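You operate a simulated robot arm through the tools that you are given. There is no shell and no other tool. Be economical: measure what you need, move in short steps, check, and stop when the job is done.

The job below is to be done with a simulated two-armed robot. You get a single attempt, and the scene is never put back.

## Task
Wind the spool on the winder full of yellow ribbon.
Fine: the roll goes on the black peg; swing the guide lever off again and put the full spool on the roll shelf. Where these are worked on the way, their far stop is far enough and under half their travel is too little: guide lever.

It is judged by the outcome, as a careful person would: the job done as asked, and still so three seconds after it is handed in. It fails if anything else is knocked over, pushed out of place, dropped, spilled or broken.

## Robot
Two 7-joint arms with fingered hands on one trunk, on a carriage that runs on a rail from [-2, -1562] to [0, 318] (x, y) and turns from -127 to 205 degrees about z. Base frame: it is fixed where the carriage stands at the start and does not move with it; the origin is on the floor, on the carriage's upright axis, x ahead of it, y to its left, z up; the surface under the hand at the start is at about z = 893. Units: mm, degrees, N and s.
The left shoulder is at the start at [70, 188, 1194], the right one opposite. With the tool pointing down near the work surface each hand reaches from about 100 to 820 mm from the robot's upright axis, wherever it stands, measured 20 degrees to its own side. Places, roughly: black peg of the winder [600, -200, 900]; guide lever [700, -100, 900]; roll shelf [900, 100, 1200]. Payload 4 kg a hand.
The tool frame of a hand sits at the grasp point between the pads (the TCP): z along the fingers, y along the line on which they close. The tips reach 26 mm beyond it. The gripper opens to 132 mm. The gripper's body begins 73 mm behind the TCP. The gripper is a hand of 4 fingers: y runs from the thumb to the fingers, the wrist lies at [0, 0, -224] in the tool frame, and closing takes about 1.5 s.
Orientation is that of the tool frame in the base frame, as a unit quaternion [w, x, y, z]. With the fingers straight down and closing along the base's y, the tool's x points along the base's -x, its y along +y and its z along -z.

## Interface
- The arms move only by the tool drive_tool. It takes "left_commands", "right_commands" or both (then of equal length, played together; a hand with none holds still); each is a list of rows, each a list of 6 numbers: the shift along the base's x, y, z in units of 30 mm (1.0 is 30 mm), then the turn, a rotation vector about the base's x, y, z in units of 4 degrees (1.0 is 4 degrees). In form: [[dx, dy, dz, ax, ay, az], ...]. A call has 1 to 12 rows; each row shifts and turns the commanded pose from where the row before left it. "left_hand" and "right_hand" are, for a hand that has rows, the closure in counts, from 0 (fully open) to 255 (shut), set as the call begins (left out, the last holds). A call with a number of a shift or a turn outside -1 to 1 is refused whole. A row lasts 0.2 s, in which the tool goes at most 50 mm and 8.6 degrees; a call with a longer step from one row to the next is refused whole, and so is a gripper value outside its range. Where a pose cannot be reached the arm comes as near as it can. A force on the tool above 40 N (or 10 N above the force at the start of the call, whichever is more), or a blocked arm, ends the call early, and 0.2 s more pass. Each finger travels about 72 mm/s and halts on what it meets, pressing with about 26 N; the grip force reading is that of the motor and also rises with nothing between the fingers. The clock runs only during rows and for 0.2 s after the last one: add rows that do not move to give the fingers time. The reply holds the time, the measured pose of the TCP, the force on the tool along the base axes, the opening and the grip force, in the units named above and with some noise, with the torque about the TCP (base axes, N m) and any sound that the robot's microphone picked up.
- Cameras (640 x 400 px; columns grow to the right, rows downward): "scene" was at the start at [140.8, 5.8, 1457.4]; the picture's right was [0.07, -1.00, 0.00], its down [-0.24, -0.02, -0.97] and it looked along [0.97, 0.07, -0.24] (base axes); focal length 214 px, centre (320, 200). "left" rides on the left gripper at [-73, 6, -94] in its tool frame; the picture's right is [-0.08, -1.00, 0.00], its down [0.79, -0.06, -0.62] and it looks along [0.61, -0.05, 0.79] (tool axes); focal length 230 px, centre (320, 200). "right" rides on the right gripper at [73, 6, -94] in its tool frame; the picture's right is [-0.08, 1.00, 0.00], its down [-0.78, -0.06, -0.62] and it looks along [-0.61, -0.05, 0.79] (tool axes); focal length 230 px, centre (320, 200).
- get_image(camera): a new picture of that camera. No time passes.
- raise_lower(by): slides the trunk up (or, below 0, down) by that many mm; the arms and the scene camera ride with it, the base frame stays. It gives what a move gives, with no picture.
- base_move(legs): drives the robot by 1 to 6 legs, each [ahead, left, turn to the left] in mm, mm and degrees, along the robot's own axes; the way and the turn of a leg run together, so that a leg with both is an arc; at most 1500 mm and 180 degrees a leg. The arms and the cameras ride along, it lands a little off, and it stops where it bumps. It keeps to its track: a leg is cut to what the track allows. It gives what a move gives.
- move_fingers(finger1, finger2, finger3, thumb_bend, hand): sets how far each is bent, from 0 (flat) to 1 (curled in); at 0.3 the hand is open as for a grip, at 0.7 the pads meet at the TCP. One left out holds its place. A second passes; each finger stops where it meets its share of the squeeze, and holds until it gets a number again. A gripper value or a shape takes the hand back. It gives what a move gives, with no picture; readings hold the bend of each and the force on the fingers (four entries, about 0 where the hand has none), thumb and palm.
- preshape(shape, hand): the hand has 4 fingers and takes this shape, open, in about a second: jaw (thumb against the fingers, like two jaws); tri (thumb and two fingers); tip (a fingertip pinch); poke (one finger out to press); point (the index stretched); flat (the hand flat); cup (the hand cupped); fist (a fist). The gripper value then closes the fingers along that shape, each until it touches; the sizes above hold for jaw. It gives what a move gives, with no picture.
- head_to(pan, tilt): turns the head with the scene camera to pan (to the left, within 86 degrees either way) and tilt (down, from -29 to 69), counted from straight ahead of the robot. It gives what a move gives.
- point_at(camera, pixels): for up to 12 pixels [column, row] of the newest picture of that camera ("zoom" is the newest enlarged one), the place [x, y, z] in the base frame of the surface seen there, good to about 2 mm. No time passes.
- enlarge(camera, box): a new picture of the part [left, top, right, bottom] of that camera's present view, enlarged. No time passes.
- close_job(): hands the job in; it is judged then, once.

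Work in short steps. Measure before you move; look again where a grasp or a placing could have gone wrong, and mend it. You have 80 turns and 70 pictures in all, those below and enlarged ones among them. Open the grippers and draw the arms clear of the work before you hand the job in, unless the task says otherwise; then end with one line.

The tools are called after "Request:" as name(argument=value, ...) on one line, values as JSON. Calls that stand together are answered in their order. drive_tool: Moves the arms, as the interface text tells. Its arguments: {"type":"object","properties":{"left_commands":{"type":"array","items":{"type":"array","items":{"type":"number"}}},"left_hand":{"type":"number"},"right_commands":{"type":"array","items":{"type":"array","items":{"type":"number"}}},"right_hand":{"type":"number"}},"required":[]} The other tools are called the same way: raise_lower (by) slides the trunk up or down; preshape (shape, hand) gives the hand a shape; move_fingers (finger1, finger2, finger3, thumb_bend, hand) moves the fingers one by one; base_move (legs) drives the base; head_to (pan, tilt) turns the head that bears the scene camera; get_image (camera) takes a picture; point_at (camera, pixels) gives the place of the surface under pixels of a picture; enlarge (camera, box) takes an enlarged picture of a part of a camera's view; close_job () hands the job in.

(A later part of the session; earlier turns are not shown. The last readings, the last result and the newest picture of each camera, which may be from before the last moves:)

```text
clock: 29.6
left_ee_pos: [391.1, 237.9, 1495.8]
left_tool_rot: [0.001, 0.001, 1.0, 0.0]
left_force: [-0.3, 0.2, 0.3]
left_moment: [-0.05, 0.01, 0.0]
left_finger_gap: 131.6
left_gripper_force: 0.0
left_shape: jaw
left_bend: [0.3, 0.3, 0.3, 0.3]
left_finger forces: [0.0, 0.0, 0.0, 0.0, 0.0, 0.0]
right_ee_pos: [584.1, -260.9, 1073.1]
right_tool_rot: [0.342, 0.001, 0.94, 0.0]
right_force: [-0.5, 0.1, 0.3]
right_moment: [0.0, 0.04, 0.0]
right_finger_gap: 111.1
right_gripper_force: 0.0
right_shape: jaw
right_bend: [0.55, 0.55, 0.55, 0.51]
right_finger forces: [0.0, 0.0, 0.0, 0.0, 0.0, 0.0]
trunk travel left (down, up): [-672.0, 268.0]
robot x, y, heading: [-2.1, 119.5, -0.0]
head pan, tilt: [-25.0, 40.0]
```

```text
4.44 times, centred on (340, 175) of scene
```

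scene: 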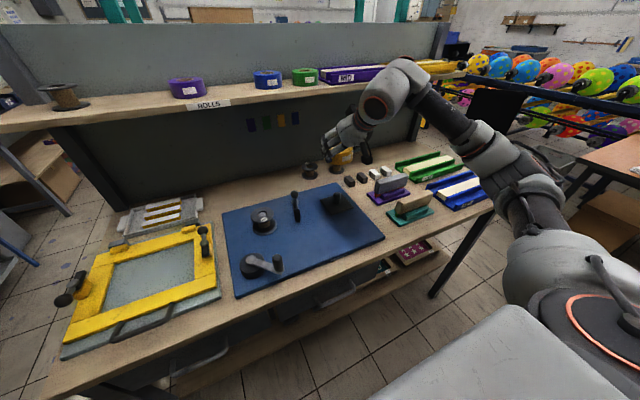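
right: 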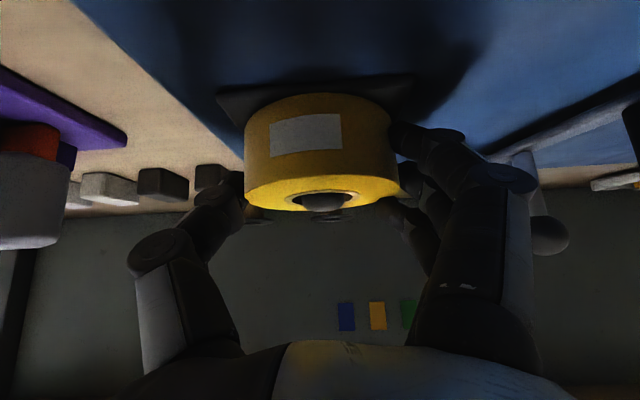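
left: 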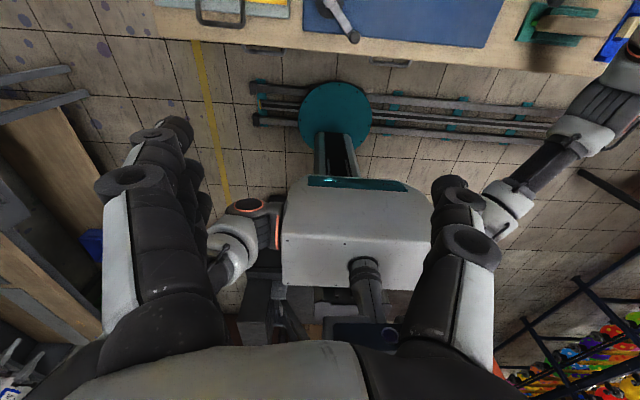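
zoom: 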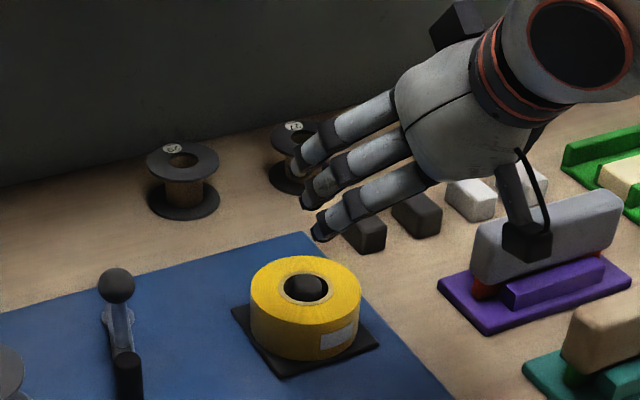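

The roll sits on the peg with the peg tip through the hole. Next the lever: bring the right hand upright above the knob at ~[666,-79].

Request:
drive_tool(right_commands=[[0.27, 0.61, 0.06, 0, 1, 0], [0.27, 0.61, 0.06, 0, 1, 0], [0.27, 0.61, 0.06, 0, 1, 0], [0.27, 0.61, 0.06, 0, 1, 0], [0.27, 0.61, 0.06, 0, 1, 0], [0.27, 0.61, 0.06, 0, 1, 0], [0.27, 0.61, 0.06, 0, 1, 0], [0.27, 0.61, 0.06, 0, 1, 0], [0.27, 0.61, 0.06, 0, 1, 0], [0.27, 0.61, 0.06, 0, 1, 0], [0, 0, 0, 0, 0, 0]], right_hand=70)

Request:
get_image(camera="right")

```text
clock: 32.0
left_ee_pos: [390.9, 237.5, 1495.4]
left_tool_rot: [0.001, -0.001, 1.0, -0.001]
left_force: [0.1, 0.4, -0.5]
left_moment: [0.02, 0.0, 0.04]
left_finger_gap: 131.8
left_gripper_force: 0.0
left_shape: jaw
left_bend: [0.3, 0.3, 0.3, 0.3]
left_finger forces: [0.0, 0.0, 0.0, 0.0, 0.1, 0.1]
right_ee_pos: [664.5, -78.1, 1090.8]
right_tool_rot: [0.0, 0.001, 1.0, 0.0]
right_force: [0.3, 0.7, -0.1]
right_moment: [0.04, 0.01, 0.01]
right_finger_gap: 95.9
right_gripper_force: 0.0
right_shape: jaw
right_bend: [0.65, 0.65, 0.65, 0.62]
right_finger forces: [0.0, 0.0, 0.1, 0.0, 0.1, 0.1]
trunk travel left (down, up): [-672.0, 268.0]
robot x, y, heading: [0.6, 122.1, 0.1]
head pan, tilt: [-25.0, 40.0]
```

```text
40 pictures are left
```

right: 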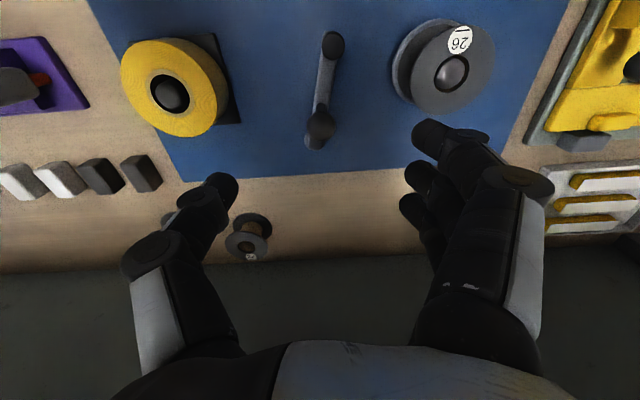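

Knob visible at [320,125] between fingers. Descend around the knob with a ~75 mm gap.

Request:
drive_tool(right_commands=[[0, 0, -0.5, 0, 0, 0], [0, 0, -0.6, 0, 0, 0], [0, 0, -0.6, 0, 0, 0], [0, 0, -0.7, 0, 0, 0], [0, 0, -0.7, 0, 0, 0], [0, 0, -0.5, 0, 0, 0], [0, 0, 0, 0, 0, 0]], right_hand=105)

Request:
get_image(camera="right")

```text
clock: 33.6
left_ee_pos: [391.2, 238.5, 1496.8]
left_tool_rot: [0.001, -0.001, 1.0, -0.001]
left_force: [0.1, 0.1, 0.2]
left_moment: [0.0, -0.01, -0.01]
left_finger_gap: 131.9
left_gripper_force: 0.1
left_shape: jaw
left_bend: [0.3, 0.3, 0.3, 0.3]
left_finger forces: [0.0, 0.1, 0.0, 0.0, 0.0, 0.0]
right_ee_pos: [665.5, -76.7, 982.5]
right_tool_rot: [0.001, 0.001, 1.0, 0.0]
right_force: [0.3, 0.0, -0.5]
right_moment: [-0.03, -0.01, -0.01]
right_finger_gap: 78.4
right_gripper_force: 0.1
right_shape: jaw
right_bend: [0.71, 0.71, 0.71, 0.7]
right_finger forces: [0.0, 0.1, 0.0, 0.1, 0.0, 0.0]
trunk travel left (down, up): [-672.0, 268.0]
robot x, y, heading: [-1.8, 119.9, -0.0]
head pan, tilt: [-25.0, 40.0]
```

```text
39 pictures are left
```

right: 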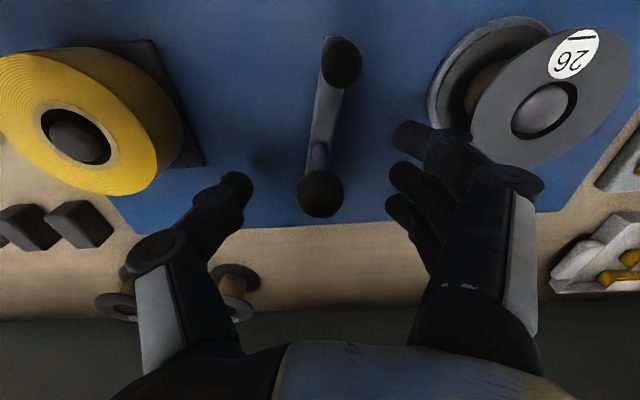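

Knob at [320,195] sits between thumb and fingers. Close to a loose cage, then try a small push toward +y (spool side).

Request:
drive_tool(right_commands=[[0, 0, 0, 0, 0, 0], [0, 0, 0, 0, 0, 0], [0, 0, 0, 0, 0, 0], [0, 0, 0, 0, 0, 0], [0, 0.2, 0, 0, 0, 0], [0, 0.2, 0, 0, 0, 0], [0, 0.2, 0, 0, 0, 0], [0, 0.2, 0, 0, 0, 0], [0, 0, 0, 0, 0, 0]], right_hand=185)

Request:
get_image(camera="right")

```text
clock: 35.6
left_ee_pos: [393.0, 238.7, 1495.2]
left_tool_rot: [0.0, 0.0, 1.0, -0.001]
left_force: [0.0, 0.4, -1.0]
left_moment: [0.0, -0.02, -0.01]
left_finger_gap: 131.5
left_gripper_force: 0.0
left_shape: jaw
left_bend: [0.3, 0.3, 0.3, 0.3]
left_finger forces: [0.1, 0.0, 0.0, 0.0, 0.0, 0.0]
right_ee_pos: [665.9, -52.5, 982.6]
right_tool_rot: [0.0, 0.002, 1.0, 0.0]
right_force: [-0.6, -0.3, 0.1]
right_moment: [0.01, 0.0, 0.02]
right_finger_gap: 36.9
right_gripper_force: 0.0
right_shape: jaw
right_bend: [0.73, 0.73, 0.73, 0.7]
right_finger forces: [0.0, 0.0, 0.1, 0.0, 0.2, 0.0]
trunk travel left (down, up): [-672.0, 268.0]
robot x, y, heading: [-1.0, 119.0, -0.1]
head pan, tilt: [-25.0, 40.0]
```

```text
38 pictures are left
```

right: 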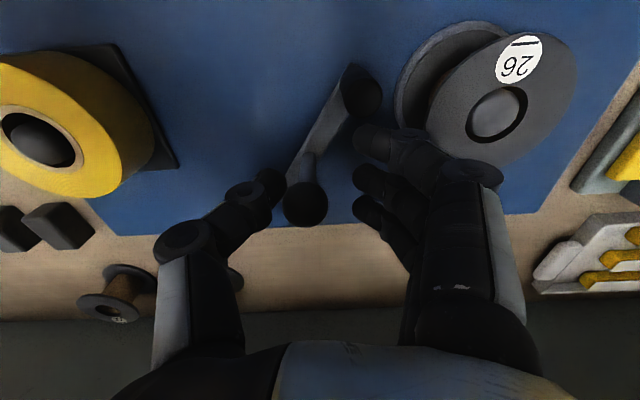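

The lever swings freely toward the spool. Continue along the arc until it meets its stop.

Request:
drive_tool(right_commands=[[0.3, 0.1, 0, 0, 0, 0], [0.3, 0.15, 0, 0, 0, 0], [0.2, 0.15, 0, 0, 0, 0], [0.1, 0.1, 0, 0, 0, 0], [0, 0, 0, 0, 0, 0]])

Request:
get_image(camera="right")

```text
clock: 36.8
left_ee_pos: [392.1, 237.1, 1494.6]
left_tool_rot: [0.0, 0.0, 1.0, 0.001]
left_force: [0.0, 0.3, 0.5]
left_moment: [0.01, 0.01, -0.02]
left_finger_gap: 131.5
left_gripper_force: 0.0
left_shape: jaw
left_bend: [0.3, 0.3, 0.3, 0.3]
left_finger forces: [0.0, 0.1, 0.0, 0.0, 0.0, 0.0]
right_ee_pos: [692.8, -39.6, 983.0]
right_tool_rot: [0.0, 0.001, 1.0, 0.0]
right_force: [-0.6, -7.0, -0.4]
right_moment: [-0.08, 0.02, 0.03]
right_finger_gap: 42.1
right_gripper_force: 0.0
right_shape: jaw
right_bend: [0.73, 0.73, 0.73, 0.7]
right_finger forces: [0.1, 0.0, 0.0, 0.1, 6.0, 0.0]
trunk travel left (down, up): [-672.0, 268.0]
robot x, y, heading: [-2.0, 121.3, 0.1]
head pan, tilt: [-25.0, 40.0]
```

```text
37 pictures are left
```

right: 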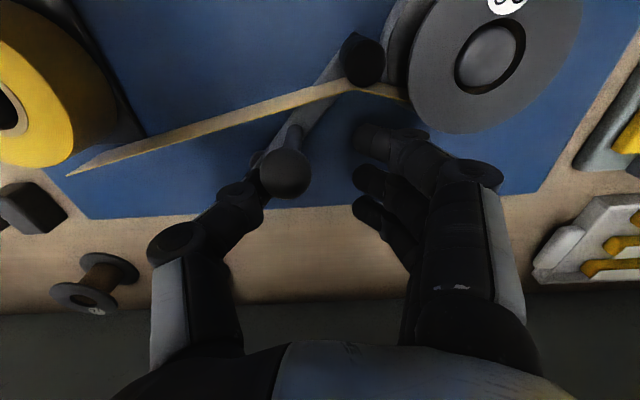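

The ribbon now runs roll → guide → spool, with 7 N resistance on the thumb: stop reached. One tiny extra push to be sure, then open and rise.

Request:
drive_tool(right_commands=[[0.1, 0.15, 0, 0, 0, 0], [0, 0, 0, 0, 0, 0]])

Request:
drive_tool(right_commands=[[0, -0.2, 0, 0, 0, 0], [0, 0, 0, 0, 0, 0], [0, 0, 0, 0, 0, 0], [0, 0, 0.5, 0, 0, 0], [0, 0, 0.8, 0, 0, 0], [0, 0, 0.9, 0, 0, 0], [0, -0.8, 0.9, 0, 0, 0], [0, -1, 0.5, 0, 0, 0], [0, -1, 0, 0, 0, 0], [0, -1, 0, 0, 0, 0], [0, -1, 0, 0, 0, 0], [0, -1, 0, 0, 0, 0]], right_hand=110)

Request:
head_to(pan=-10, tilt=48)

Request:
get_image(camera="scene")

```text
clock: 37.4
left_ee_pos: [392.5, 236.8, 1496.2]
left_tool_rot: [0.0, -0.001, 1.0, 0.0]
left_force: [-0.2, -0.3, 0.1]
left_moment: [-0.03, -0.01, 0.02]
left_finger_gap: 131.7
left_gripper_force: 0.1
left_shape: jaw
left_bend: [0.3, 0.3, 0.3, 0.3]
left_finger forces: [0.0, 0.0, 0.0, 0.1, 0.0, 0.1]
right_ee_pos: [696.2, -35.1, 982.8]
right_tool_rot: [0.0, 0.0, 1.0, 0.001]
right_force: [0.7, -8.9, -1.8]
right_moment: [-0.1, 0.03, 0.07]
right_finger_gap: 43.9
right_gripper_force: 0.0
right_shape: jaw
right_bend: [0.73, 0.73, 0.73, 0.7]
right_finger forces: [0.0, 0.1, 0.0, 0.1, 7.3, 0.1]
trunk travel left (down, up): [-672.0, 268.0]
robot x, y, heading: [1.1, 121.0, 0.2]
head pan, tilt: [-25.0, 40.0]
```

```text
clock: 40.0
left_ee_pos: [392.7, 236.9, 1495.7]
left_tool_rot: [0.001, 0.0, 1.0, 0.0]
left_force: [-0.1, 0.4, 0.0]
left_moment: [0.05, 0.0, -0.02]
left_finger_gap: 131.7
left_gripper_force: 0.0
left_shape: jaw
left_bend: [0.3, 0.3, 0.3, 0.3]
left_finger forces: [0.1, 0.0, 0.0, 0.1, 0.1, 0.0]
right_ee_pos: [696.6, -214.1, 1089.1]
right_tool_rot: [0.001, -0.001, 1.0, 0.001]
right_force: [0.6, -0.7, 0.2]
right_moment: [-0.01, 0.05, -0.02]
right_finger_gap: 74.2
right_gripper_force: 0.1
right_shape: jaw
right_bend: [0.72, 0.72, 0.72, 0.7]
right_finger forces: [0.0, 0.1, 0.0, 0.0, 0.0, 0.1]
trunk travel left (down, up): [-672.0, 268.0]
robot x, y, heading: [2.9, 115.2, 0.3]
head pan, tilt: [-25.0, 40.0]
```

```text
clock: 40.8
left_ee_pos: [392.2, 238.6, 1495.6]
left_tool_rot: [0.0, 0.001, 1.0, -0.001]
left_force: [0.4, -0.5, -0.5]
left_moment: [-0.05, -0.01, -0.01]
left_finger_gap: 131.9
left_gripper_force: 0.0
left_shape: jaw
left_bend: [0.3, 0.3, 0.3, 0.3]
left_finger forces: [0.1, 0.1, 0.1, 0.0, 0.0, 0.0]
right_ee_pos: [695.4, -212.3, 1091.0]
right_tool_rot: [0.0, 0.0, 1.0, 0.001]
right_force: [0.4, -1.0, -0.3]
right_moment: [0.0, 0.02, 0.04]
right_finger_gap: 74.5
right_gripper_force: 0.1
right_shape: jaw
right_bend: [0.72, 0.72, 0.72, 0.7]
right_finger forces: [0.0, 0.0, 0.1, 0.0, 0.0, 0.0]
trunk travel left (down, up): [-672.0, 268.0]
robot x, y, heading: [2.2, 120.1, -0.0]
head pan, tilt: [-10.0, 48.0]
```

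```text
36 pictures are left
```

scene: 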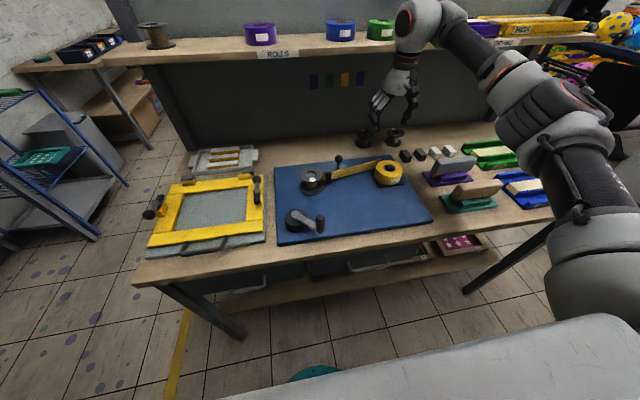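

Threaded. Now I measure the crank for the left hand.

Request:
enlarge(camera="scene", box=[265, 150, 425, 250])

```text
4.00 times, centred on (345, 200) of scene
```

zoom: 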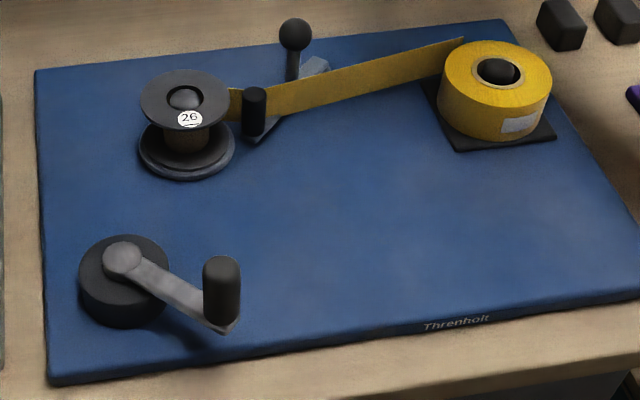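

Request:
point_at(camera="zoom", pixels=[[122, 255], [105, 258], [140, 258], [122, 243], [222, 265], [205, 290], [240, 290], [222, 295], [222, 258], [222, 325], [85, 280], [165, 285]])

```text
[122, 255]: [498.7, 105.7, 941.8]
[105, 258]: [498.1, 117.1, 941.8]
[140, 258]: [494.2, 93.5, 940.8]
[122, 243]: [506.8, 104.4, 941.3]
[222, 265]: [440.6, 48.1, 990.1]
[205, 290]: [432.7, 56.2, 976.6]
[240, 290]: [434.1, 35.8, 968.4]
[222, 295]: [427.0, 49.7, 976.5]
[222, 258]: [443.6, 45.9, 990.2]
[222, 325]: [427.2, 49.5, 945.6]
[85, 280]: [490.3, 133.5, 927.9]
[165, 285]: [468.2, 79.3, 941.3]
```

Crank centre ≈ [497,105], handle ≈ [438,47], r≈83, handle z 945–990. Check how high the yellow frame's parts are beside the crank circle.

Request:
point_at(camera="scene", pixels=[[257, 179], [257, 188], [257, 200], [254, 215], [262, 215], [262, 240], [264, 180], [275, 240], [220, 190], [245, 225]])

Request:
enlarge(camera="scene", box=[140, 140, 300, 260])

```text
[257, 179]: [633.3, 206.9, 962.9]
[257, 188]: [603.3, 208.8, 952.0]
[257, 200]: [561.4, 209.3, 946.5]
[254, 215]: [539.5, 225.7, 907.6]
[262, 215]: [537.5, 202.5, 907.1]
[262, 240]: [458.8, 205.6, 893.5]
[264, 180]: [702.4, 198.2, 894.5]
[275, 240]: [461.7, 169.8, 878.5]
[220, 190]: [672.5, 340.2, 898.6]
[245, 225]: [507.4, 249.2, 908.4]
```

```text
3.33 times, centred on (220, 200) of scene
```

zoom: 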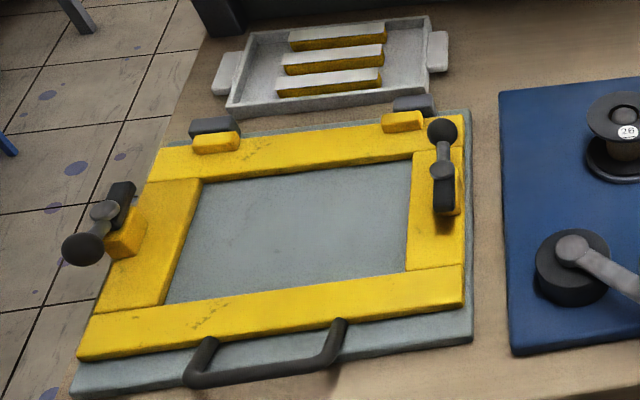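

The frame's right lever (x 561–640, y~205, z≤963) is close to the circle, so I turn the left hand +90° (thumb toward +x) on the way to the crank handle, and move the right arm aside.

Request:
drive_tool(left_commands=[[0.08, -0.3, -0.5, 0, 0, 1], [0.08, -0.3, -0.5, 0, 0, 1], [0.08, -0.3, -0.5, 0, 0, 1], [0.08, -0.3, -0.5, 0, 0, 1], [0.08, -0.3, -0.5, 0, 0, 1], [0.08, -0.3, -0.5, 0, 0, 1], [0.08, -0.3, -0.5, 0, 0, 1], [0.08, -0.3, -0.5, 0, 0, 1], [0.08, -0.3, -0.5, 0, 0, 1], [0.08, -0.3, -0.5, 0, 0, 1], [0.08, -0.3, -0.5, 0, 0, 1], [0.08, -0.3, -0.5, 0, 0, 1]], right_commands=[[-0.2, -0.4, 0, 0, 0, 0], [-0.2, -0.4, 0, 0, 0, 0], [-0.2, -0.4, 0, 0, 0, 0], [-0.2, -0.4, 0, 0, 0, 0], [-0.2, -0.4, 0, 0, 0, 0], [-0.2, -0.4, 0, 0, 0, 0], [-0.2, -0.4, 0, 0, 0, 0], [-0.2, -0.4, 0, 0, 0, 0], [-0.2, -0.4, 0, 0, 0, 0], [-0.2, -0.4, 0, 0, 0, 0], [-0.2, -0.4, 0, 0, 0, 0], [-0.2, -0.4, 0, 0, 0, 0]])

Request:
drive_tool(left_commands=[[0.06, -0.27, -0.8, 0, 0, 1], [0.06, -0.27, -0.8, 0, 0, 1], [0.06, -0.27, -0.8, 0, 0, 1], [0.06, -0.27, -0.8, 0, 0, 1], [0.06, -0.27, -0.8, 0, 0, 1], [0.06, -0.27, -0.8, 0, 0, 1], [0.06, -0.27, -0.8, 0, 0, 1], [0.06, -0.27, -0.8, 0, 0, 1], [0.06, -0.27, -0.5, 0, 0, 1], [0.06, -0.27, -0.4, 0, 0, 1], [0, 0, -0.3, 0, 0, 0.5], [0, 0, 0, 0, 0, 0]], left_hand=100)

Request:
get_image(camera="left")

Request:
get_image(camera="scene")

```text
clock: 43.4
left_ee_pos: [421.0, 131.0, 1313.8]
left_tool_rot: [0.001, -0.408, 0.913, -0.001]
left_force: [0.7, -0.8, 0.0]
left_moment: [0.04, -0.02, 0.02]
left_finger_gap: 131.6
left_gripper_force: 0.0
left_shape: jaw
left_bend: [0.3, 0.3, 0.3, 0.3]
left_finger forces: [0.0, 0.1, 0.0, 0.1, 0.1, 0.1]
right_ee_pos: [623.4, -357.0, 1090.2]
right_tool_rot: [0.0, 0.001, 1.0, 0.0]
right_force: [-0.1, -1.2, 0.2]
right_moment: [0.02, -0.01, 0.01]
right_finger_gap: 74.3
right_gripper_force: 0.1
right_shape: jaw
right_bend: [0.72, 0.72, 0.72, 0.7]
right_finger forces: [0.0, 0.0, 0.0, 0.1, 0.0, 0.0]
trunk travel left (down, up): [-672.0, 268.0]
robot x, y, heading: [1.0, 120.2, 0.2]
head pan, tilt: [-10.0, 48.0]
```

```text
clock: 46.0
left_ee_pos: [438.4, 49.8, 1087.4]
left_tool_rot: [0.0, 0.708, -0.706, 0.001]
left_force: [-0.3, -0.2, -0.7]
left_moment: [0.0, 0.0, 0.0]
left_finger_gap: 81.0
left_gripper_force: 0.0
left_shape: jaw
left_bend: [0.71, 0.71, 0.71, 0.69]
left_finger forces: [0.1, 0.1, 0.1, 0.1, 0.0, 0.0]
right_ee_pos: [623.3, -356.6, 1091.4]
right_tool_rot: [0.001, 0.001, 1.0, -0.001]
right_force: [0.0, -0.8, -0.3]
right_moment: [0.01, -0.03, -0.02]
right_finger_gap: 74.1
right_gripper_force: 0.1
right_shape: jaw
right_bend: [0.72, 0.72, 0.72, 0.7]
right_finger forces: [0.1, 0.0, 0.0, 0.0, 0.0, 0.0]
trunk travel left (down, up): [-672.0, 268.0]
robot x, y, heading: [-1.1, 118.0, 0.2]
head pan, tilt: [-10.0, 48.0]
```

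```text
33 pictures are left
```

left: 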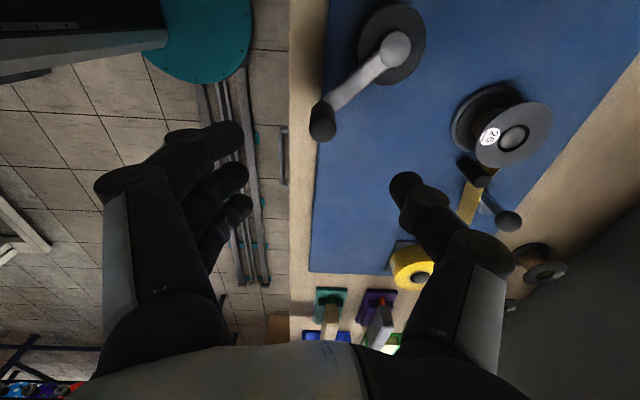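

```text
32 pictures are left
```

scene: 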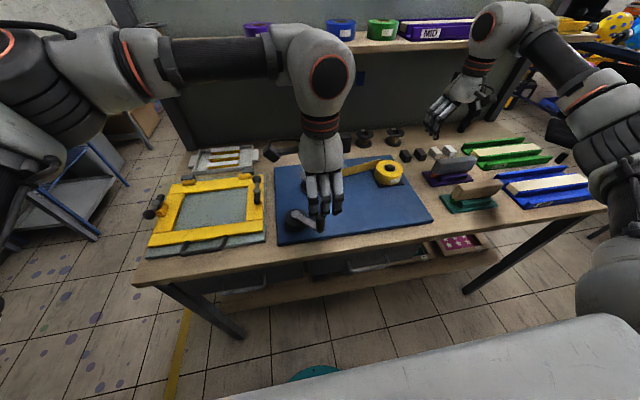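

The handle [322,120] lies centred between the fingers. Lower to z≈980 and close on the handle.

Request:
drive_tool(left_commands=[[0, -0.1, -0.6, 0, 0, 0], [0, 0, -0.7, 0, 0, 0], [0, 0, -0.7, 0, 0, 0], [0, 0, -0.7, 0, 0, 0], [0, 0, -0.5, 0, 0, 0], [0, 0, -0.4, 0, 0, 0], [0, 0, 0, 0, 0, 0]])

Request:
drive_tool(left_commands=[[0, 0, 0, 0, 0, 0], [0, 0, 0, 0, 0, 0], [0, 0, 0, 0, 0, 0], [0, 0, 0, 0, 0, 0], [0, 0, 0, 0, 0, 0], [0, 0, 0, 0, 0, 0]], left_hand=255)

Request:
get_image(camera="left")

```text
clock: 47.6
left_ee_pos: [439.2, 47.1, 980.3]
left_tool_rot: [0.0, -0.707, 0.707, -0.001]
left_force: [0.2, 0.1, -0.1]
left_moment: [-0.02, 0.01, -0.02]
left_finger_gap: 80.9
left_gripper_force: 0.1
left_shape: jaw
left_bend: [0.71, 0.71, 0.71, 0.69]
left_finger forces: [0.0, 0.0, 0.0, 0.0, 0.1, 0.0]
right_ee_pos: [623.1, -357.7, 1090.5]
right_tool_rot: [-0.001, 0.0, 1.0, -0.001]
right_force: [-0.9, -0.2, 0.1]
right_moment: [-0.01, 0.01, 0.0]
right_finger_gap: 74.2
right_gripper_force: 0.1
right_shape: jaw
right_bend: [0.72, 0.72, 0.72, 0.7]
right_finger forces: [0.0, 0.0, 0.0, 0.0, 0.0, 0.0]
trunk travel left (down, up): [-672.0, 268.0]
robot x, y, heading: [-1.1, 120.6, 0.1]
head pan, tilt: [-10.0, 48.0]
```

```text
clock: 49.0
left_ee_pos: [440.5, 47.6, 978.7]
left_tool_rot: [0.0, 0.708, -0.706, 0.001]
left_force: [7.6, 5.9, 0.5]
left_moment: [0.14, -0.03, -0.07]
left_finger_gap: 6.0
left_gripper_force: 25.9
left_shape: jaw
left_bend: [0.68, 0.71, 0.68, 0.7]
left_finger forces: [0.1, 13.0, 0.0, 0.0, 20.4, 0.0]
right_ee_pos: [622.9, -356.1, 1090.8]
right_tool_rot: [-0.001, 0.0, 1.0, -0.001]
right_force: [-0.1, 0.3, 0.0]
right_moment: [-0.02, 0.01, -0.05]
right_finger_gap: 74.7
right_gripper_force: 0.0
right_shape: jaw
right_bend: [0.72, 0.72, 0.72, 0.7]
right_finger forces: [0.0, 0.0, 0.1, 0.0, 0.1, 0.0]
trunk travel left (down, up): [-672.0, 268.0]
robot x, y, heading: [1.5, 122.0, -0.1]
head pan, tilt: [-10.0, 48.0]
```

```text
31 pictures are left
```

left: 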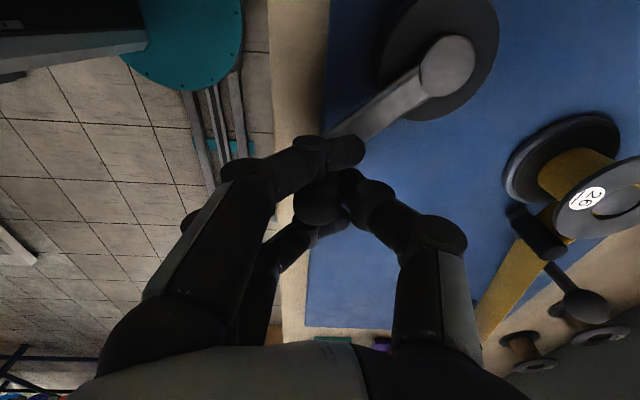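

The fingers cage the handle (fingers 1 and 3 either side, finger 2 and thumb pinching). Try the first 60° clockwise and read the forces.

Request:
drive_tool(left_commands=[[-0.275, 0.392, 0, 0, 0, 0], [-0.275, 0.392, 0, 0, 0, 0], [-0.247, 0.925, 0, 0, 0, 0], [0.083, 0.954, 0, 0, 0, 0]])

Request:
get_image(camera="left")

```text
clock: 50.0
left_ee_pos: [420.5, 124.9, 978.4]
left_tool_rot: [-0.001, 0.708, -0.707, 0.0]
left_force: [23.4, -11.7, -0.9]
left_moment: [-0.41, -0.21, -0.5]
left_finger_gap: 5.9
left_gripper_force: 25.3
left_shape: jaw
left_bend: [0.69, 0.71, 0.68, 0.71]
left_finger forces: [10.7, 8.2, 0.1, 0.0, 29.4, 0.0]
right_ee_pos: [627.1, -358.1, 1089.5]
right_tool_rot: [-0.002, 0.001, 1.0, 0.0]
right_force: [-0.3, -0.1, 0.0]
right_moment: [-0.01, 0.01, -0.03]
right_finger_gap: 74.5
right_gripper_force: 0.2
right_shape: jaw
right_bend: [0.72, 0.72, 0.72, 0.7]
right_finger forces: [0.0, 0.1, 0.1, 0.0, 0.1, 0.0]
trunk travel left (down, up): [-672.0, 268.0]
robot x, y, heading: [-1.9, 121.4, -0.1]
head pan, tilt: [-10.0, 48.0]
```

```text
30 pictures are left
```

left: 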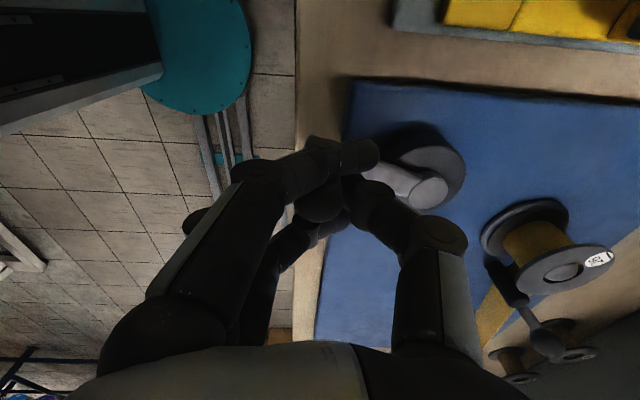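

The crank and spool turned (label rotated), with ~25 N inward force: my radius is ~4 mm too big. Continue with radius 79.

Request:
drive_tool(left_commands=[[0.506, 0.796, 0, 0, 0, 0], [0.646, 0.646, 0, 0, 0, 0], [0.828, 0.387, 0, 0, 0, 0], [0.911, 0.079, 0, 0, 0, 0], [0.883, -0.236, 0, 0, 0, 0], [0.749, -0.525, 0, 0, 0, 0]])

Request:
get_image(camera="left")

```text
clock: 51.4
left_ee_pos: [558.2, 169.1, 977.4]
left_tool_rot: [-0.001, 0.709, -0.705, 0.001]
left_force: [18.5, 34.7, -0.7]
left_moment: [-0.86, 0.36, -0.8]
left_finger_gap: 4.4
left_gripper_force: 25.9
left_shape: jaw
left_bend: [0.69, 0.68, 0.68, 0.74]
left_finger forces: [51.7, 11.6, 0.0, 0.0, 20.7, 0.0]
right_ee_pos: [628.5, -351.3, 1090.0]
right_tool_rot: [-0.002, 0.0, 1.0, -0.003]
right_force: [-0.6, -0.2, 0.2]
right_moment: [0.05, 0.02, -0.02]
right_finger_gap: 74.1
right_gripper_force: 0.0
right_shape: jaw
right_bend: [0.72, 0.72, 0.72, 0.7]
right_finger forces: [0.1, 0.1, 0.0, 0.1, 0.1, 0.0]
trunk travel left (down, up): [-672.0, 268.0]
robot x, y, heading: [0.6, 117.4, 0.1]
head pan, tilt: [-10.0, 48.0]
```

```text
29 pictures are left
```

left: 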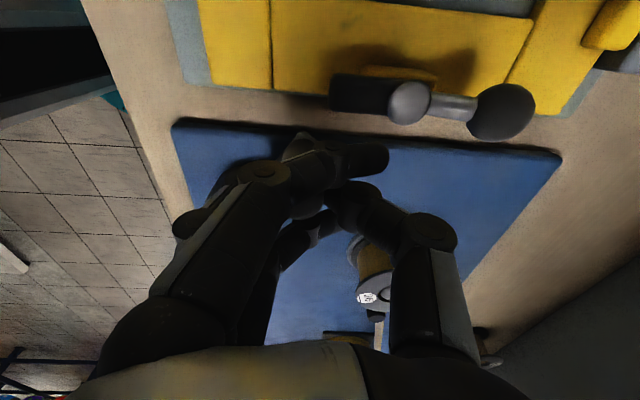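

Fitting the three measured points gives centre ≈ [502,105], R≈84. Continue on that circle.

Request:
drive_tool(left_commands=[[0.827, -0.693, 0, 0, 0, 0], [0.251, -0.939, 0, 0, 0, 0], [-0.084, -0.969, 0, 0, 0, 0], [-0.411, -0.881, 0, 0, 0, 0], [-0.688, -0.688, 0, 0, 0, 0], [-0.881, -0.411, 0, 0, 0, 0]])

Request:
get_image(camera="left")

```text
clock: 52.6
left_ee_pos: [549.5, 26.9, 983.0]
left_tool_rot: [-0.001, -0.704, 0.71, -0.009]
left_force: [20.4, -24.9, 20.8]
left_moment: [0.3, -0.31, -0.53]
left_finger_gap: 0.8
left_gripper_force: 25.8
left_shape: jaw
left_bend: [0.74, 0.73, 0.68, 0.73]
left_finger forces: [30.0, 0.0, 0.1, 0.0, 29.1, 0.1]
right_ee_pos: [621.9, -362.9, 1089.3]
right_tool_rot: [0.0, 0.003, 1.0, 0.001]
right_force: [0.0, 0.6, 0.5]
right_moment: [-0.03, -0.02, -0.03]
right_finger_gap: 74.6
right_gripper_force: 0.1
right_shape: jaw
right_bend: [0.72, 0.72, 0.72, 0.7]
right_finger forces: [0.0, 0.0, 0.0, 0.1, 0.0, 0.0]
trunk travel left (down, up): [-672.0, 268.0]
robot x, y, heading: [4.2, 121.2, -0.2]
head pan, tilt: [-10.0, 48.0]
stopped in row 6 (left hand): the force on the tool passed its limit at 52 N (the readings are from after the stop); the commanded pose is now the measured one
```

```text
28 pictures are left
```

left: 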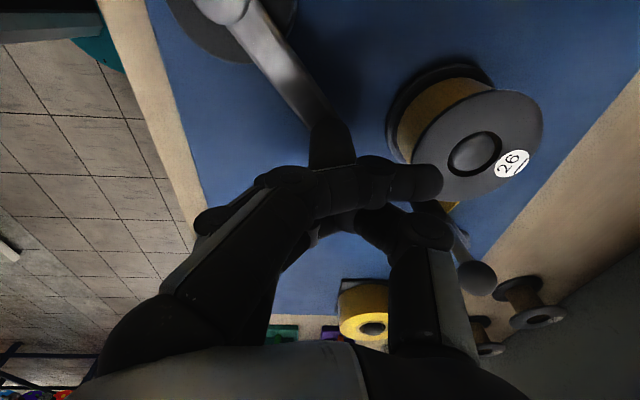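

The handle slipped past finger 1 (seen at [325,140] outside the cage). Back off: rise, open, and re-measure the handle and hub.

Request:
drive_tool(left_commands=[[0, 0, 0, 0, 0, 0], [0, 0, 0, 0, 0, 0], [0, 0, 0.3, 0, 0, 0], [0, 0, 0.8, 0, 0, 0], [0, 0, 0.9, 0, 0, 0], [0, 0, 0.9, 0, 0, 0], [0, 0, 0.9, 0, 0, 0], [0, 0.5, 0.4, 0, 0, 0], [0, 0, 0, 0, 0, 0]], left_hand=100)

Request:
get_image(camera="left")

Request:
enlarge(camera="scene", box=[265, 150, 425, 250])

```text
clock: 53.1
left_ee_pos: [546.4, 33.1, 984.9]
left_tool_rot: [-0.001, -0.706, 0.709, -0.007]
left_force: [-2.2, 0.2, 1.9]
left_moment: [0.02, 0.05, -0.03]
left_finger_gap: 80.7
left_gripper_force: 0.1
left_shape: jaw
left_bend: [0.71, 0.71, 0.71, 0.7]
left_finger forces: [0.0, 1.1, 0.1, 0.0, 0.1, 0.1]
right_ee_pos: [620.8, -357.5, 1093.0]
right_tool_rot: [0.001, 0.002, 1.0, -0.001]
right_force: [-0.2, 0.2, 0.9]
right_moment: [-0.04, -0.06, 0.0]
right_finger_gap: 74.3
right_gripper_force: 0.0
right_shape: jaw
right_bend: [0.72, 0.72, 0.72, 0.7]
right_finger forces: [0.0, 0.0, 0.0, 0.0, 0.0, 0.1]
trunk travel left (down, up): [-672.0, 268.0]
robot x, y, heading: [0.8, 117.5, -0.1]
head pan, tilt: [-10.0, 48.0]
stopped in row 2 (left hand): the force on the tool passed its limit at 54 N (the readings are from after the stop); the commanded pose is now the measured one
```

```text
27 pictures are left
```

left: 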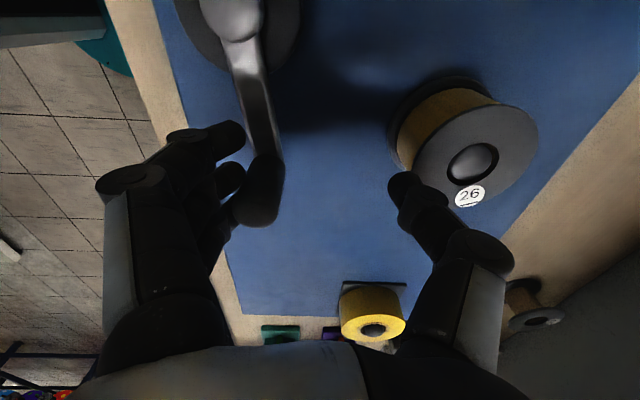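

```text
4.00 times, centred on (345, 200) of scene
```

zoom: 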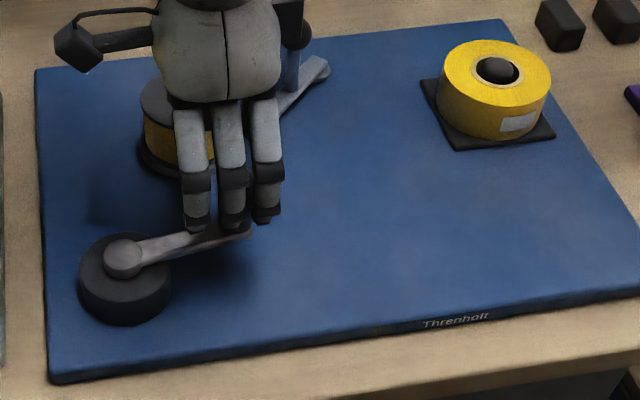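

The ribbon strand is not visible now; handle is at [262,190] against the fingers. Rise straight up to see.

Request:
drive_tool(left_commands=[[0.3, 0, 0, 0, 0, 0], [0, 0, 0.5, 0, 0, 0], [0, 0, 0.8, 0, 0, 0], [0, 0, 0.9, 0, 0, 0], [0, 0, 0.9, 0, 0, 0], [0, 0.5, 0.9, 0, 0, 0], [-0.5, 1, 0.5, 0, 0, 0], [-0.5, 1, 0, 0, 0, 0], [-0.5, 1, 0, 0, 0, 0], [-0.5, 1, 0, 0, 0, 0]])

Request:
enlarge(camera="scene", box=[265, 150, 425, 250])

```text
clock: 55.3
left_ee_pos: [496.2, 167.3, 1120.9]
left_tool_rot: [-0.001, -0.706, 0.708, -0.008]
left_force: [-0.3, 1.0, 0.1]
left_moment: [-0.03, 0.01, -0.03]
left_finger_gap: 80.3
left_gripper_force: 0.1
left_shape: jaw
left_bend: [0.71, 0.71, 0.71, 0.7]
left_finger forces: [0.0, 0.0, 0.0, 0.1, 0.1, 0.0]
right_ee_pos: [622.2, -356.5, 1091.9]
right_tool_rot: [0.0, 0.002, 1.0, -0.001]
right_force: [0.7, -0.5, 0.6]
right_moment: [-0.01, 0.0, 0.0]
right_finger_gap: 74.1
right_gripper_force: 0.1
right_shape: jaw
right_bend: [0.72, 0.72, 0.72, 0.7]
right_finger forces: [0.0, 0.0, 0.1, 0.0, 0.0, 0.0]
trunk travel left (down, up): [-672.0, 268.0]
robot x, y, heading: [0.7, 119.8, -0.1]
head pan, tilt: [-10.0, 48.0]
```

```text
4.00 times, centred on (345, 200) of scene
```

zoom: 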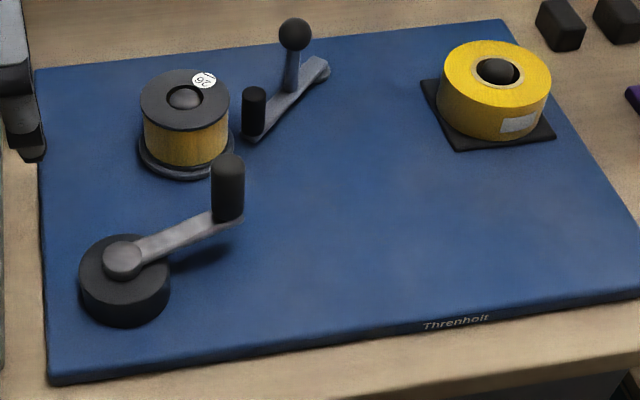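

The spool now looks full and the ribbon is parted. I enlarge the spool to confirm.

Request:
enlarge(camera="scene", box=[292, 160, 352, 200])

```text
10.00 times, centred on (322, 180) of scene
```

zoom: 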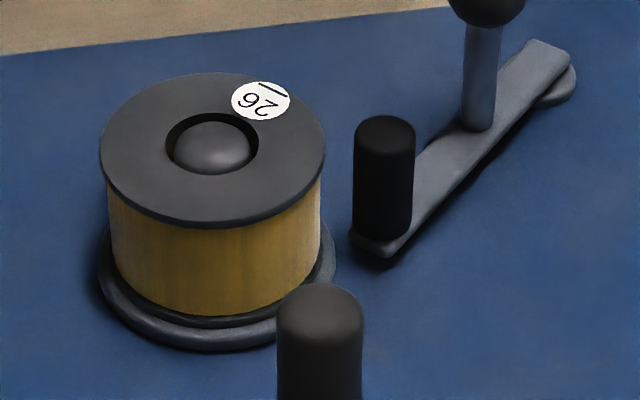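

Full to the flange and the strand is parted. Now measure the knob and the spool for the next steps.

Request:
enlarge(camera="scene", box=[290, 145, 362, 201])

```text
7.14 times, centred on (326, 173) of scene
```

zoom: 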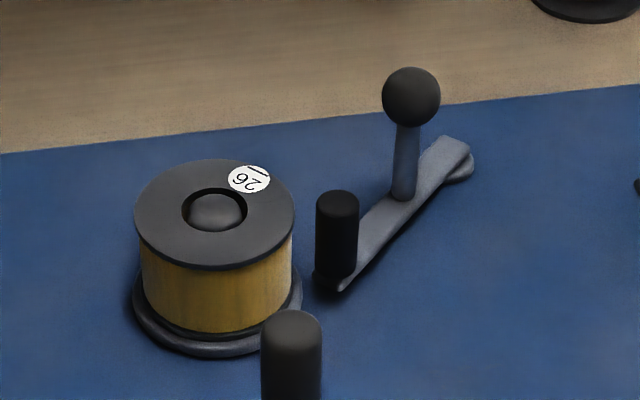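

Request:
point_at(camera="zoom", pixels=[[411, 95], [385, 95], [437, 95], [411, 72], [337, 200], [465, 165], [214, 210], [139, 215], [290, 215], [214, 262], [214, 165], [214, 290]])

```text
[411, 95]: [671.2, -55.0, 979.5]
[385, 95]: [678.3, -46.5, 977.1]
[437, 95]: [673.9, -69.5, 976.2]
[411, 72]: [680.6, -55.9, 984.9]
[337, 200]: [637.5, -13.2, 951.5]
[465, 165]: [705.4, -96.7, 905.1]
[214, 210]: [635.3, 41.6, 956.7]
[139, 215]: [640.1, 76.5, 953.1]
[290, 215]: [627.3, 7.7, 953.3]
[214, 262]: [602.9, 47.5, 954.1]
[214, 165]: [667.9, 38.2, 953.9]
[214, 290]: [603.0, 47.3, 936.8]
```

Knob at ≈[681,-57,973]. Bring the right hand over it and cage it.

Request:
drive_tool(right_commands=[[0.18, 0.9, 0, 0, 0, 0], [0.18, 0.9, 0, 0, 0, 0], [0.18, 0.9, 0, 0, 0, 0], [0.18, 0.9, 0, 0, 0, 0], [0.18, 0.9, 0, 0, 0, 0], [0.18, 0.9, 0, 0, 0, 0], [0.18, 0.9, 0, 0, 0, 0], [0.18, 0.9, 0, 0, 0, 0], [0.18, 0.9, 0, 0, 0, 0], [0.18, 0.9, 0, 0, 0, 0], [0.15, 0.97, 0, 0, 0, 0], [0, 0, 0, 0, 0, 0]], right_hand=105)

Request:
drive_tool(right_commands=[[0, 0, -0.6, 0, 0, 0], [0, 0, -0.7, 0, 0, 0], [0, 0, -0.7, 0, 0, 0], [0, 0, -0.7, 0, 0, 0], [0, 0, -0.5, 0, 0, 0], [0, 0, -0.3, 0, 0, 0], [0, 0, 0, 0, 0, 0]])

Request:
get_image(camera="right")

```text
clock: 57.9
left_ee_pos: [497.5, 165.1, 1120.9]
left_tool_rot: [-0.002, -0.706, 0.709, -0.006]
left_force: [-0.3, 0.5, 0.1]
left_moment: [0.0, 0.0, -0.01]
left_finger_gap: 80.3
left_gripper_force: 0.1
left_shape: jaw
left_bend: [0.71, 0.71, 0.71, 0.7]
left_finger forces: [0.0, 0.0, 0.0, 0.0, 0.1, 0.0]
right_ee_pos: [679.9, -60.8, 1091.4]
right_tool_rot: [0.0, 0.003, 1.0, 0.0]
right_force: [0.0, 0.0, -0.1]
right_moment: [-0.01, 0.01, -0.02]
right_finger_gap: 77.2
right_gripper_force: 0.1
right_shape: jaw
right_bend: [0.72, 0.72, 0.72, 0.7]
right_finger forces: [0.0, 0.0, 0.0, 0.0, 0.0, 0.1]
trunk travel left (down, up): [-672.0, 268.0]
robot x, y, heading: [1.5, 115.9, -0.2]
head pan, tilt: [-10.0, 48.0]
```

```text
clock: 59.5
left_ee_pos: [496.8, 165.7, 1120.3]
left_tool_rot: [-0.002, -0.705, 0.709, -0.006]
left_force: [0.0, 0.1, -0.1]
left_moment: [0.01, -0.01, 0.0]
left_finger_gap: 80.0
left_gripper_force: 0.0
left_shape: jaw
left_bend: [0.71, 0.71, 0.71, 0.7]
left_finger forces: [0.1, 0.1, 0.1, 0.1, 0.0, 0.0]
right_ee_pos: [681.4, -60.4, 984.9]
right_tool_rot: [0.0, 0.002, 1.0, 0.0]
right_force: [0.4, -0.5, -0.2]
right_moment: [0.01, 0.0, 0.01]
right_finger_gap: 77.1
right_gripper_force: 0.1
right_shape: jaw
right_bend: [0.72, 0.72, 0.72, 0.7]
right_finger forces: [0.0, 0.1, 0.0, 0.0, 0.0, 0.0]
trunk travel left (down, up): [-672.0, 268.0]
robot x, y, heading: [1.6, 120.3, -0.3]
head pan, tilt: [-10.0, 48.0]
```

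```text
22 pictures are left
```

right: 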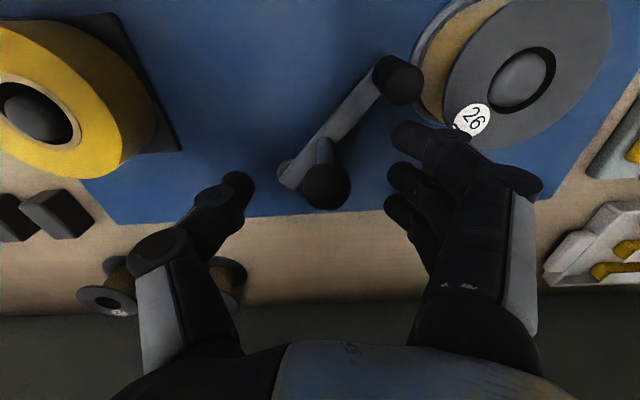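

Knob [325,185] is caged. Close loosely and drag it back along the arc toward -y until the stop.

Request:
drive_tool(right_commands=[[0, 0, 0, 0, 0, 0], [0, 0, 0, 0, 0, 0], [0, 0, 0, 0, 0, 0], [0, 0, 0, 0, 0, 0], [-0.1, -0.2, 0, 0, 0, 0], [-0.1, -0.2, 0, 0, 0, 0], [-0.15, -0.2, 0, 0, 0, 0], [-0.15, -0.2, 0, 0, 0, 0], [-0.1, -0.2, 0, 0, 0, 0], [0, -0.15, 0, 0, 0, 0], [0, 0, 0, 0, 0, 0]], right_hand=185)

Request:
get_image(camera="right")

```text
clock: 61.9
left_ee_pos: [497.9, 167.0, 1121.1]
left_tool_rot: [-0.002, -0.706, 0.708, -0.006]
left_force: [0.5, 0.0, -0.6]
left_moment: [0.02, 0.0, -0.05]
left_finger_gap: 80.1
left_gripper_force: 0.0
left_shape: jaw
left_bend: [0.71, 0.71, 0.71, 0.7]
left_finger forces: [0.0, 0.0, 0.0, 0.1, 0.0, 0.1]
right_ee_pos: [663.1, -93.4, 987.1]
right_tool_rot: [-0.001, 0.001, 1.0, 0.0]
right_force: [1.1, 7.5, 1.6]
right_moment: [0.18, -0.03, 0.02]
right_finger_gap: 39.4
right_gripper_force: 0.0
right_shape: jaw
right_bend: [0.73, 0.72, 0.73, 0.7]
right_finger forces: [0.1, 4.3, 2.8, 0.0, 0.1, 0.0]
trunk travel left (down, up): [-672.0, 268.0]
robot x, y, heading: [-2.7, 117.4, -0.4]
head pan, tilt: [-10.0, 48.0]
```

```text
21 pictures are left
```

right: 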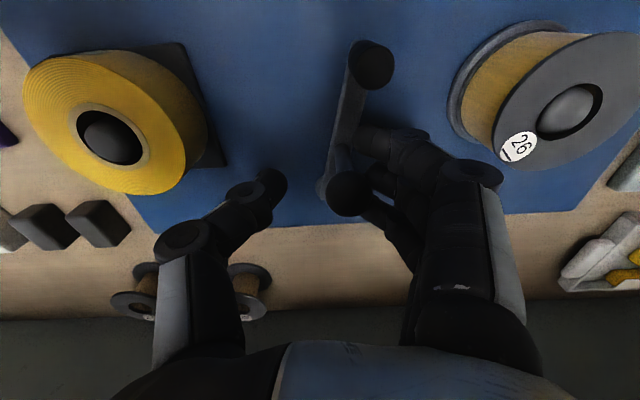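

7.5 N resistance, lever about at its original angle. Push a little more, then release and rise.

Request:
drive_tool(right_commands=[[0, -0.15, 0, 0, 0, 0], [0, 0, 0, 0, 0, 0]])

Request:
drive_tool(right_commands=[[0, 0.25, 0, 0, 0, 0], [0, 0, 0, 0, 0, 0], [0, 0, 0, 0, 0, 0], [0, 0, 0.5, 0, 0, 0], [0, 0, 0.8, 0, 0, 0], [0, 0, 0.9, 0, 0, 0], [0, 0, 0.9, 0, 0, 0], [0, 0, 0.9, 0, 0, 0], [0, 0.5, 0.5, 0, 0, 0], [0, 0, 0, 0, 0, 0]], right_hand=80)

Request:
get_image(camera="right")

```text
clock: 62.5
left_ee_pos: [496.7, 167.6, 1121.2]
left_tool_rot: [-0.002, -0.706, 0.708, -0.006]
left_force: [1.0, 0.4, -0.3]
left_moment: [-0.03, -0.01, -0.03]
left_finger_gap: 80.2
left_gripper_force: 0.0
left_shape: jaw
left_bend: [0.71, 0.71, 0.71, 0.7]
left_finger forces: [0.0, 0.0, 0.0, 0.0, 0.1, 0.0]
right_ee_pos: [661.6, -96.6, 986.7]
right_tool_rot: [0.0, 0.0, 1.0, -0.001]
right_force: [2.1, 11.5, 2.8]
right_moment: [0.3, -0.02, 0.06]
right_finger_gap: 41.5
right_gripper_force: 0.0
right_shape: jaw
right_bend: [0.73, 0.71, 0.72, 0.7]
right_finger forces: [0.0, 6.1, 4.8, 0.0, 0.0, 0.1]
trunk travel left (down, up): [-672.0, 268.0]
robot x, y, heading: [0.6, 113.3, -0.2]
head pan, tilt: [-10.0, 48.0]
```

```text
clock: 64.7
left_ee_pos: [497.3, 164.5, 1120.9]
left_tool_rot: [-0.001, -0.707, 0.707, -0.006]
left_force: [-0.9, -0.4, 0.1]
left_moment: [0.01, -0.03, 0.03]
left_finger_gap: 80.3
left_gripper_force: 0.1
left_shape: jaw
left_bend: [0.71, 0.71, 0.71, 0.7]
left_finger forces: [0.1, 0.0, 0.0, 0.1, 0.0, 0.2]
right_ee_pos: [664.3, -77.5, 1119.2]
right_tool_rot: [0.0, 0.003, 1.0, 0.0]
right_force: [-0.2, 0.1, 0.6]
right_moment: [0.04, 0.01, 0.02]
right_finger_gap: 90.2
right_gripper_force: 0.1
right_shape: jaw
right_bend: [0.69, 0.69, 0.69, 0.65]
right_finger forces: [0.1, 0.0, 0.0, 0.0, 0.0, 0.0]
trunk travel left (down, up): [-672.0, 268.0]
robot x, y, heading: [2.7, 115.9, 0.1]
head pan, tilt: [-10.0, 48.0]
```

```text
20 pictures are left
```

right: 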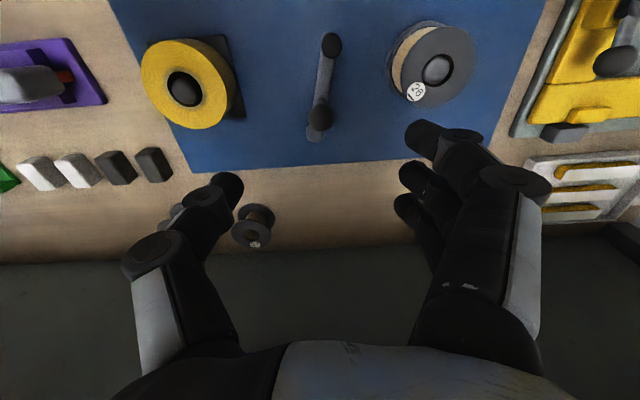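

The lever is back off. The crank handle (~[550,36], top 990) would obstruct a tilted grasp of the spool, so I move the right hand aside, bring the left over the handle, and measure it.

Request:
drive_tool(right_commands=[[-0.3, -0.6, 0, 0, 0, 0], [-0.3, -0.6, 0, 0, 0, 0], [-0.3, -0.6, 0, 0, 0, 0], [-0.3, -0.6, 0, 0, 0, 0], [-0.3, -0.6, 0, 0, 0, 0], [-0.3, -0.6, 0, 0, 0, 0], [-0.3, -0.6, 0, 0, 0, 0], [-0.3, -0.6, 0, 0, 0, 0]], left_commands=[[0.22, -0.54, 0, 0, 0, 0], [0.22, -0.54, 0, 0, 0, 0], [0.22, -0.54, 0, 0, 0, 0], [0.22, -0.54, 0, 0, 0, 0], [0.22, -0.54, 0, 0, 0, 0], [0.22, -0.54, 0, 0, 0, 0], [0.22, -0.54, 0, 0, 0, 0], [0.22, -0.54, 0, 0, 0, 0]])

Request:
get_image(camera="left")

Request:
point_at(camera="left", pixels=[[320, 130]])

```text
clock: 66.5
left_ee_pos: [550.2, 33.8, 1121.1]
left_tool_rot: [0.0, -0.706, 0.708, -0.008]
left_force: [-1.2, 0.2, -0.3]
left_moment: [-0.04, -0.03, -0.01]
left_finger_gap: 80.1
left_gripper_force: 0.1
left_shape: jaw
left_bend: [0.71, 0.71, 0.71, 0.7]
left_finger forces: [0.1, 0.1, 0.0, 0.0, 0.1, 0.1]
right_ee_pos: [590.6, -222.7, 1120.3]
right_tool_rot: [0.0, 0.002, 1.0, 0.001]
right_force: [0.0, 0.3, -0.3]
right_moment: [0.03, -0.02, -0.02]
right_finger_gap: 90.1
right_gripper_force: 0.0
right_shape: jaw
right_bend: [0.69, 0.69, 0.69, 0.65]
right_finger forces: [0.1, 0.0, 0.0, 0.0, 0.0, 0.1]
trunk travel left (down, up): [-672.0, 268.0]
robot x, y, heading: [-2.4, 116.4, 0.0]
head pan, tilt: [-10.0, 48.0]
```

```text
19 pictures are left
```

left: 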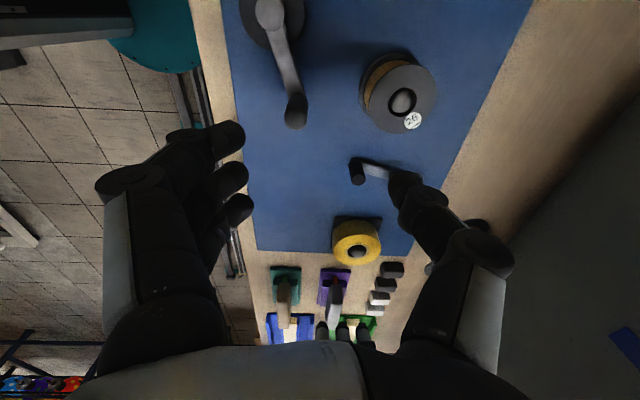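

```text
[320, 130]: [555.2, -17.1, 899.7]
```

Request:
point_at(camera="left", pixels=[[296, 116], [296, 108], [290, 75], [268, 12], [262, 5], [275, 8]])

```text
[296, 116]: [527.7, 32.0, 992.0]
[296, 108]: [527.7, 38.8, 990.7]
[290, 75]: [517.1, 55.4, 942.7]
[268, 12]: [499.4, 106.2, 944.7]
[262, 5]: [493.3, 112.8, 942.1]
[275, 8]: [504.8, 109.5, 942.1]
```

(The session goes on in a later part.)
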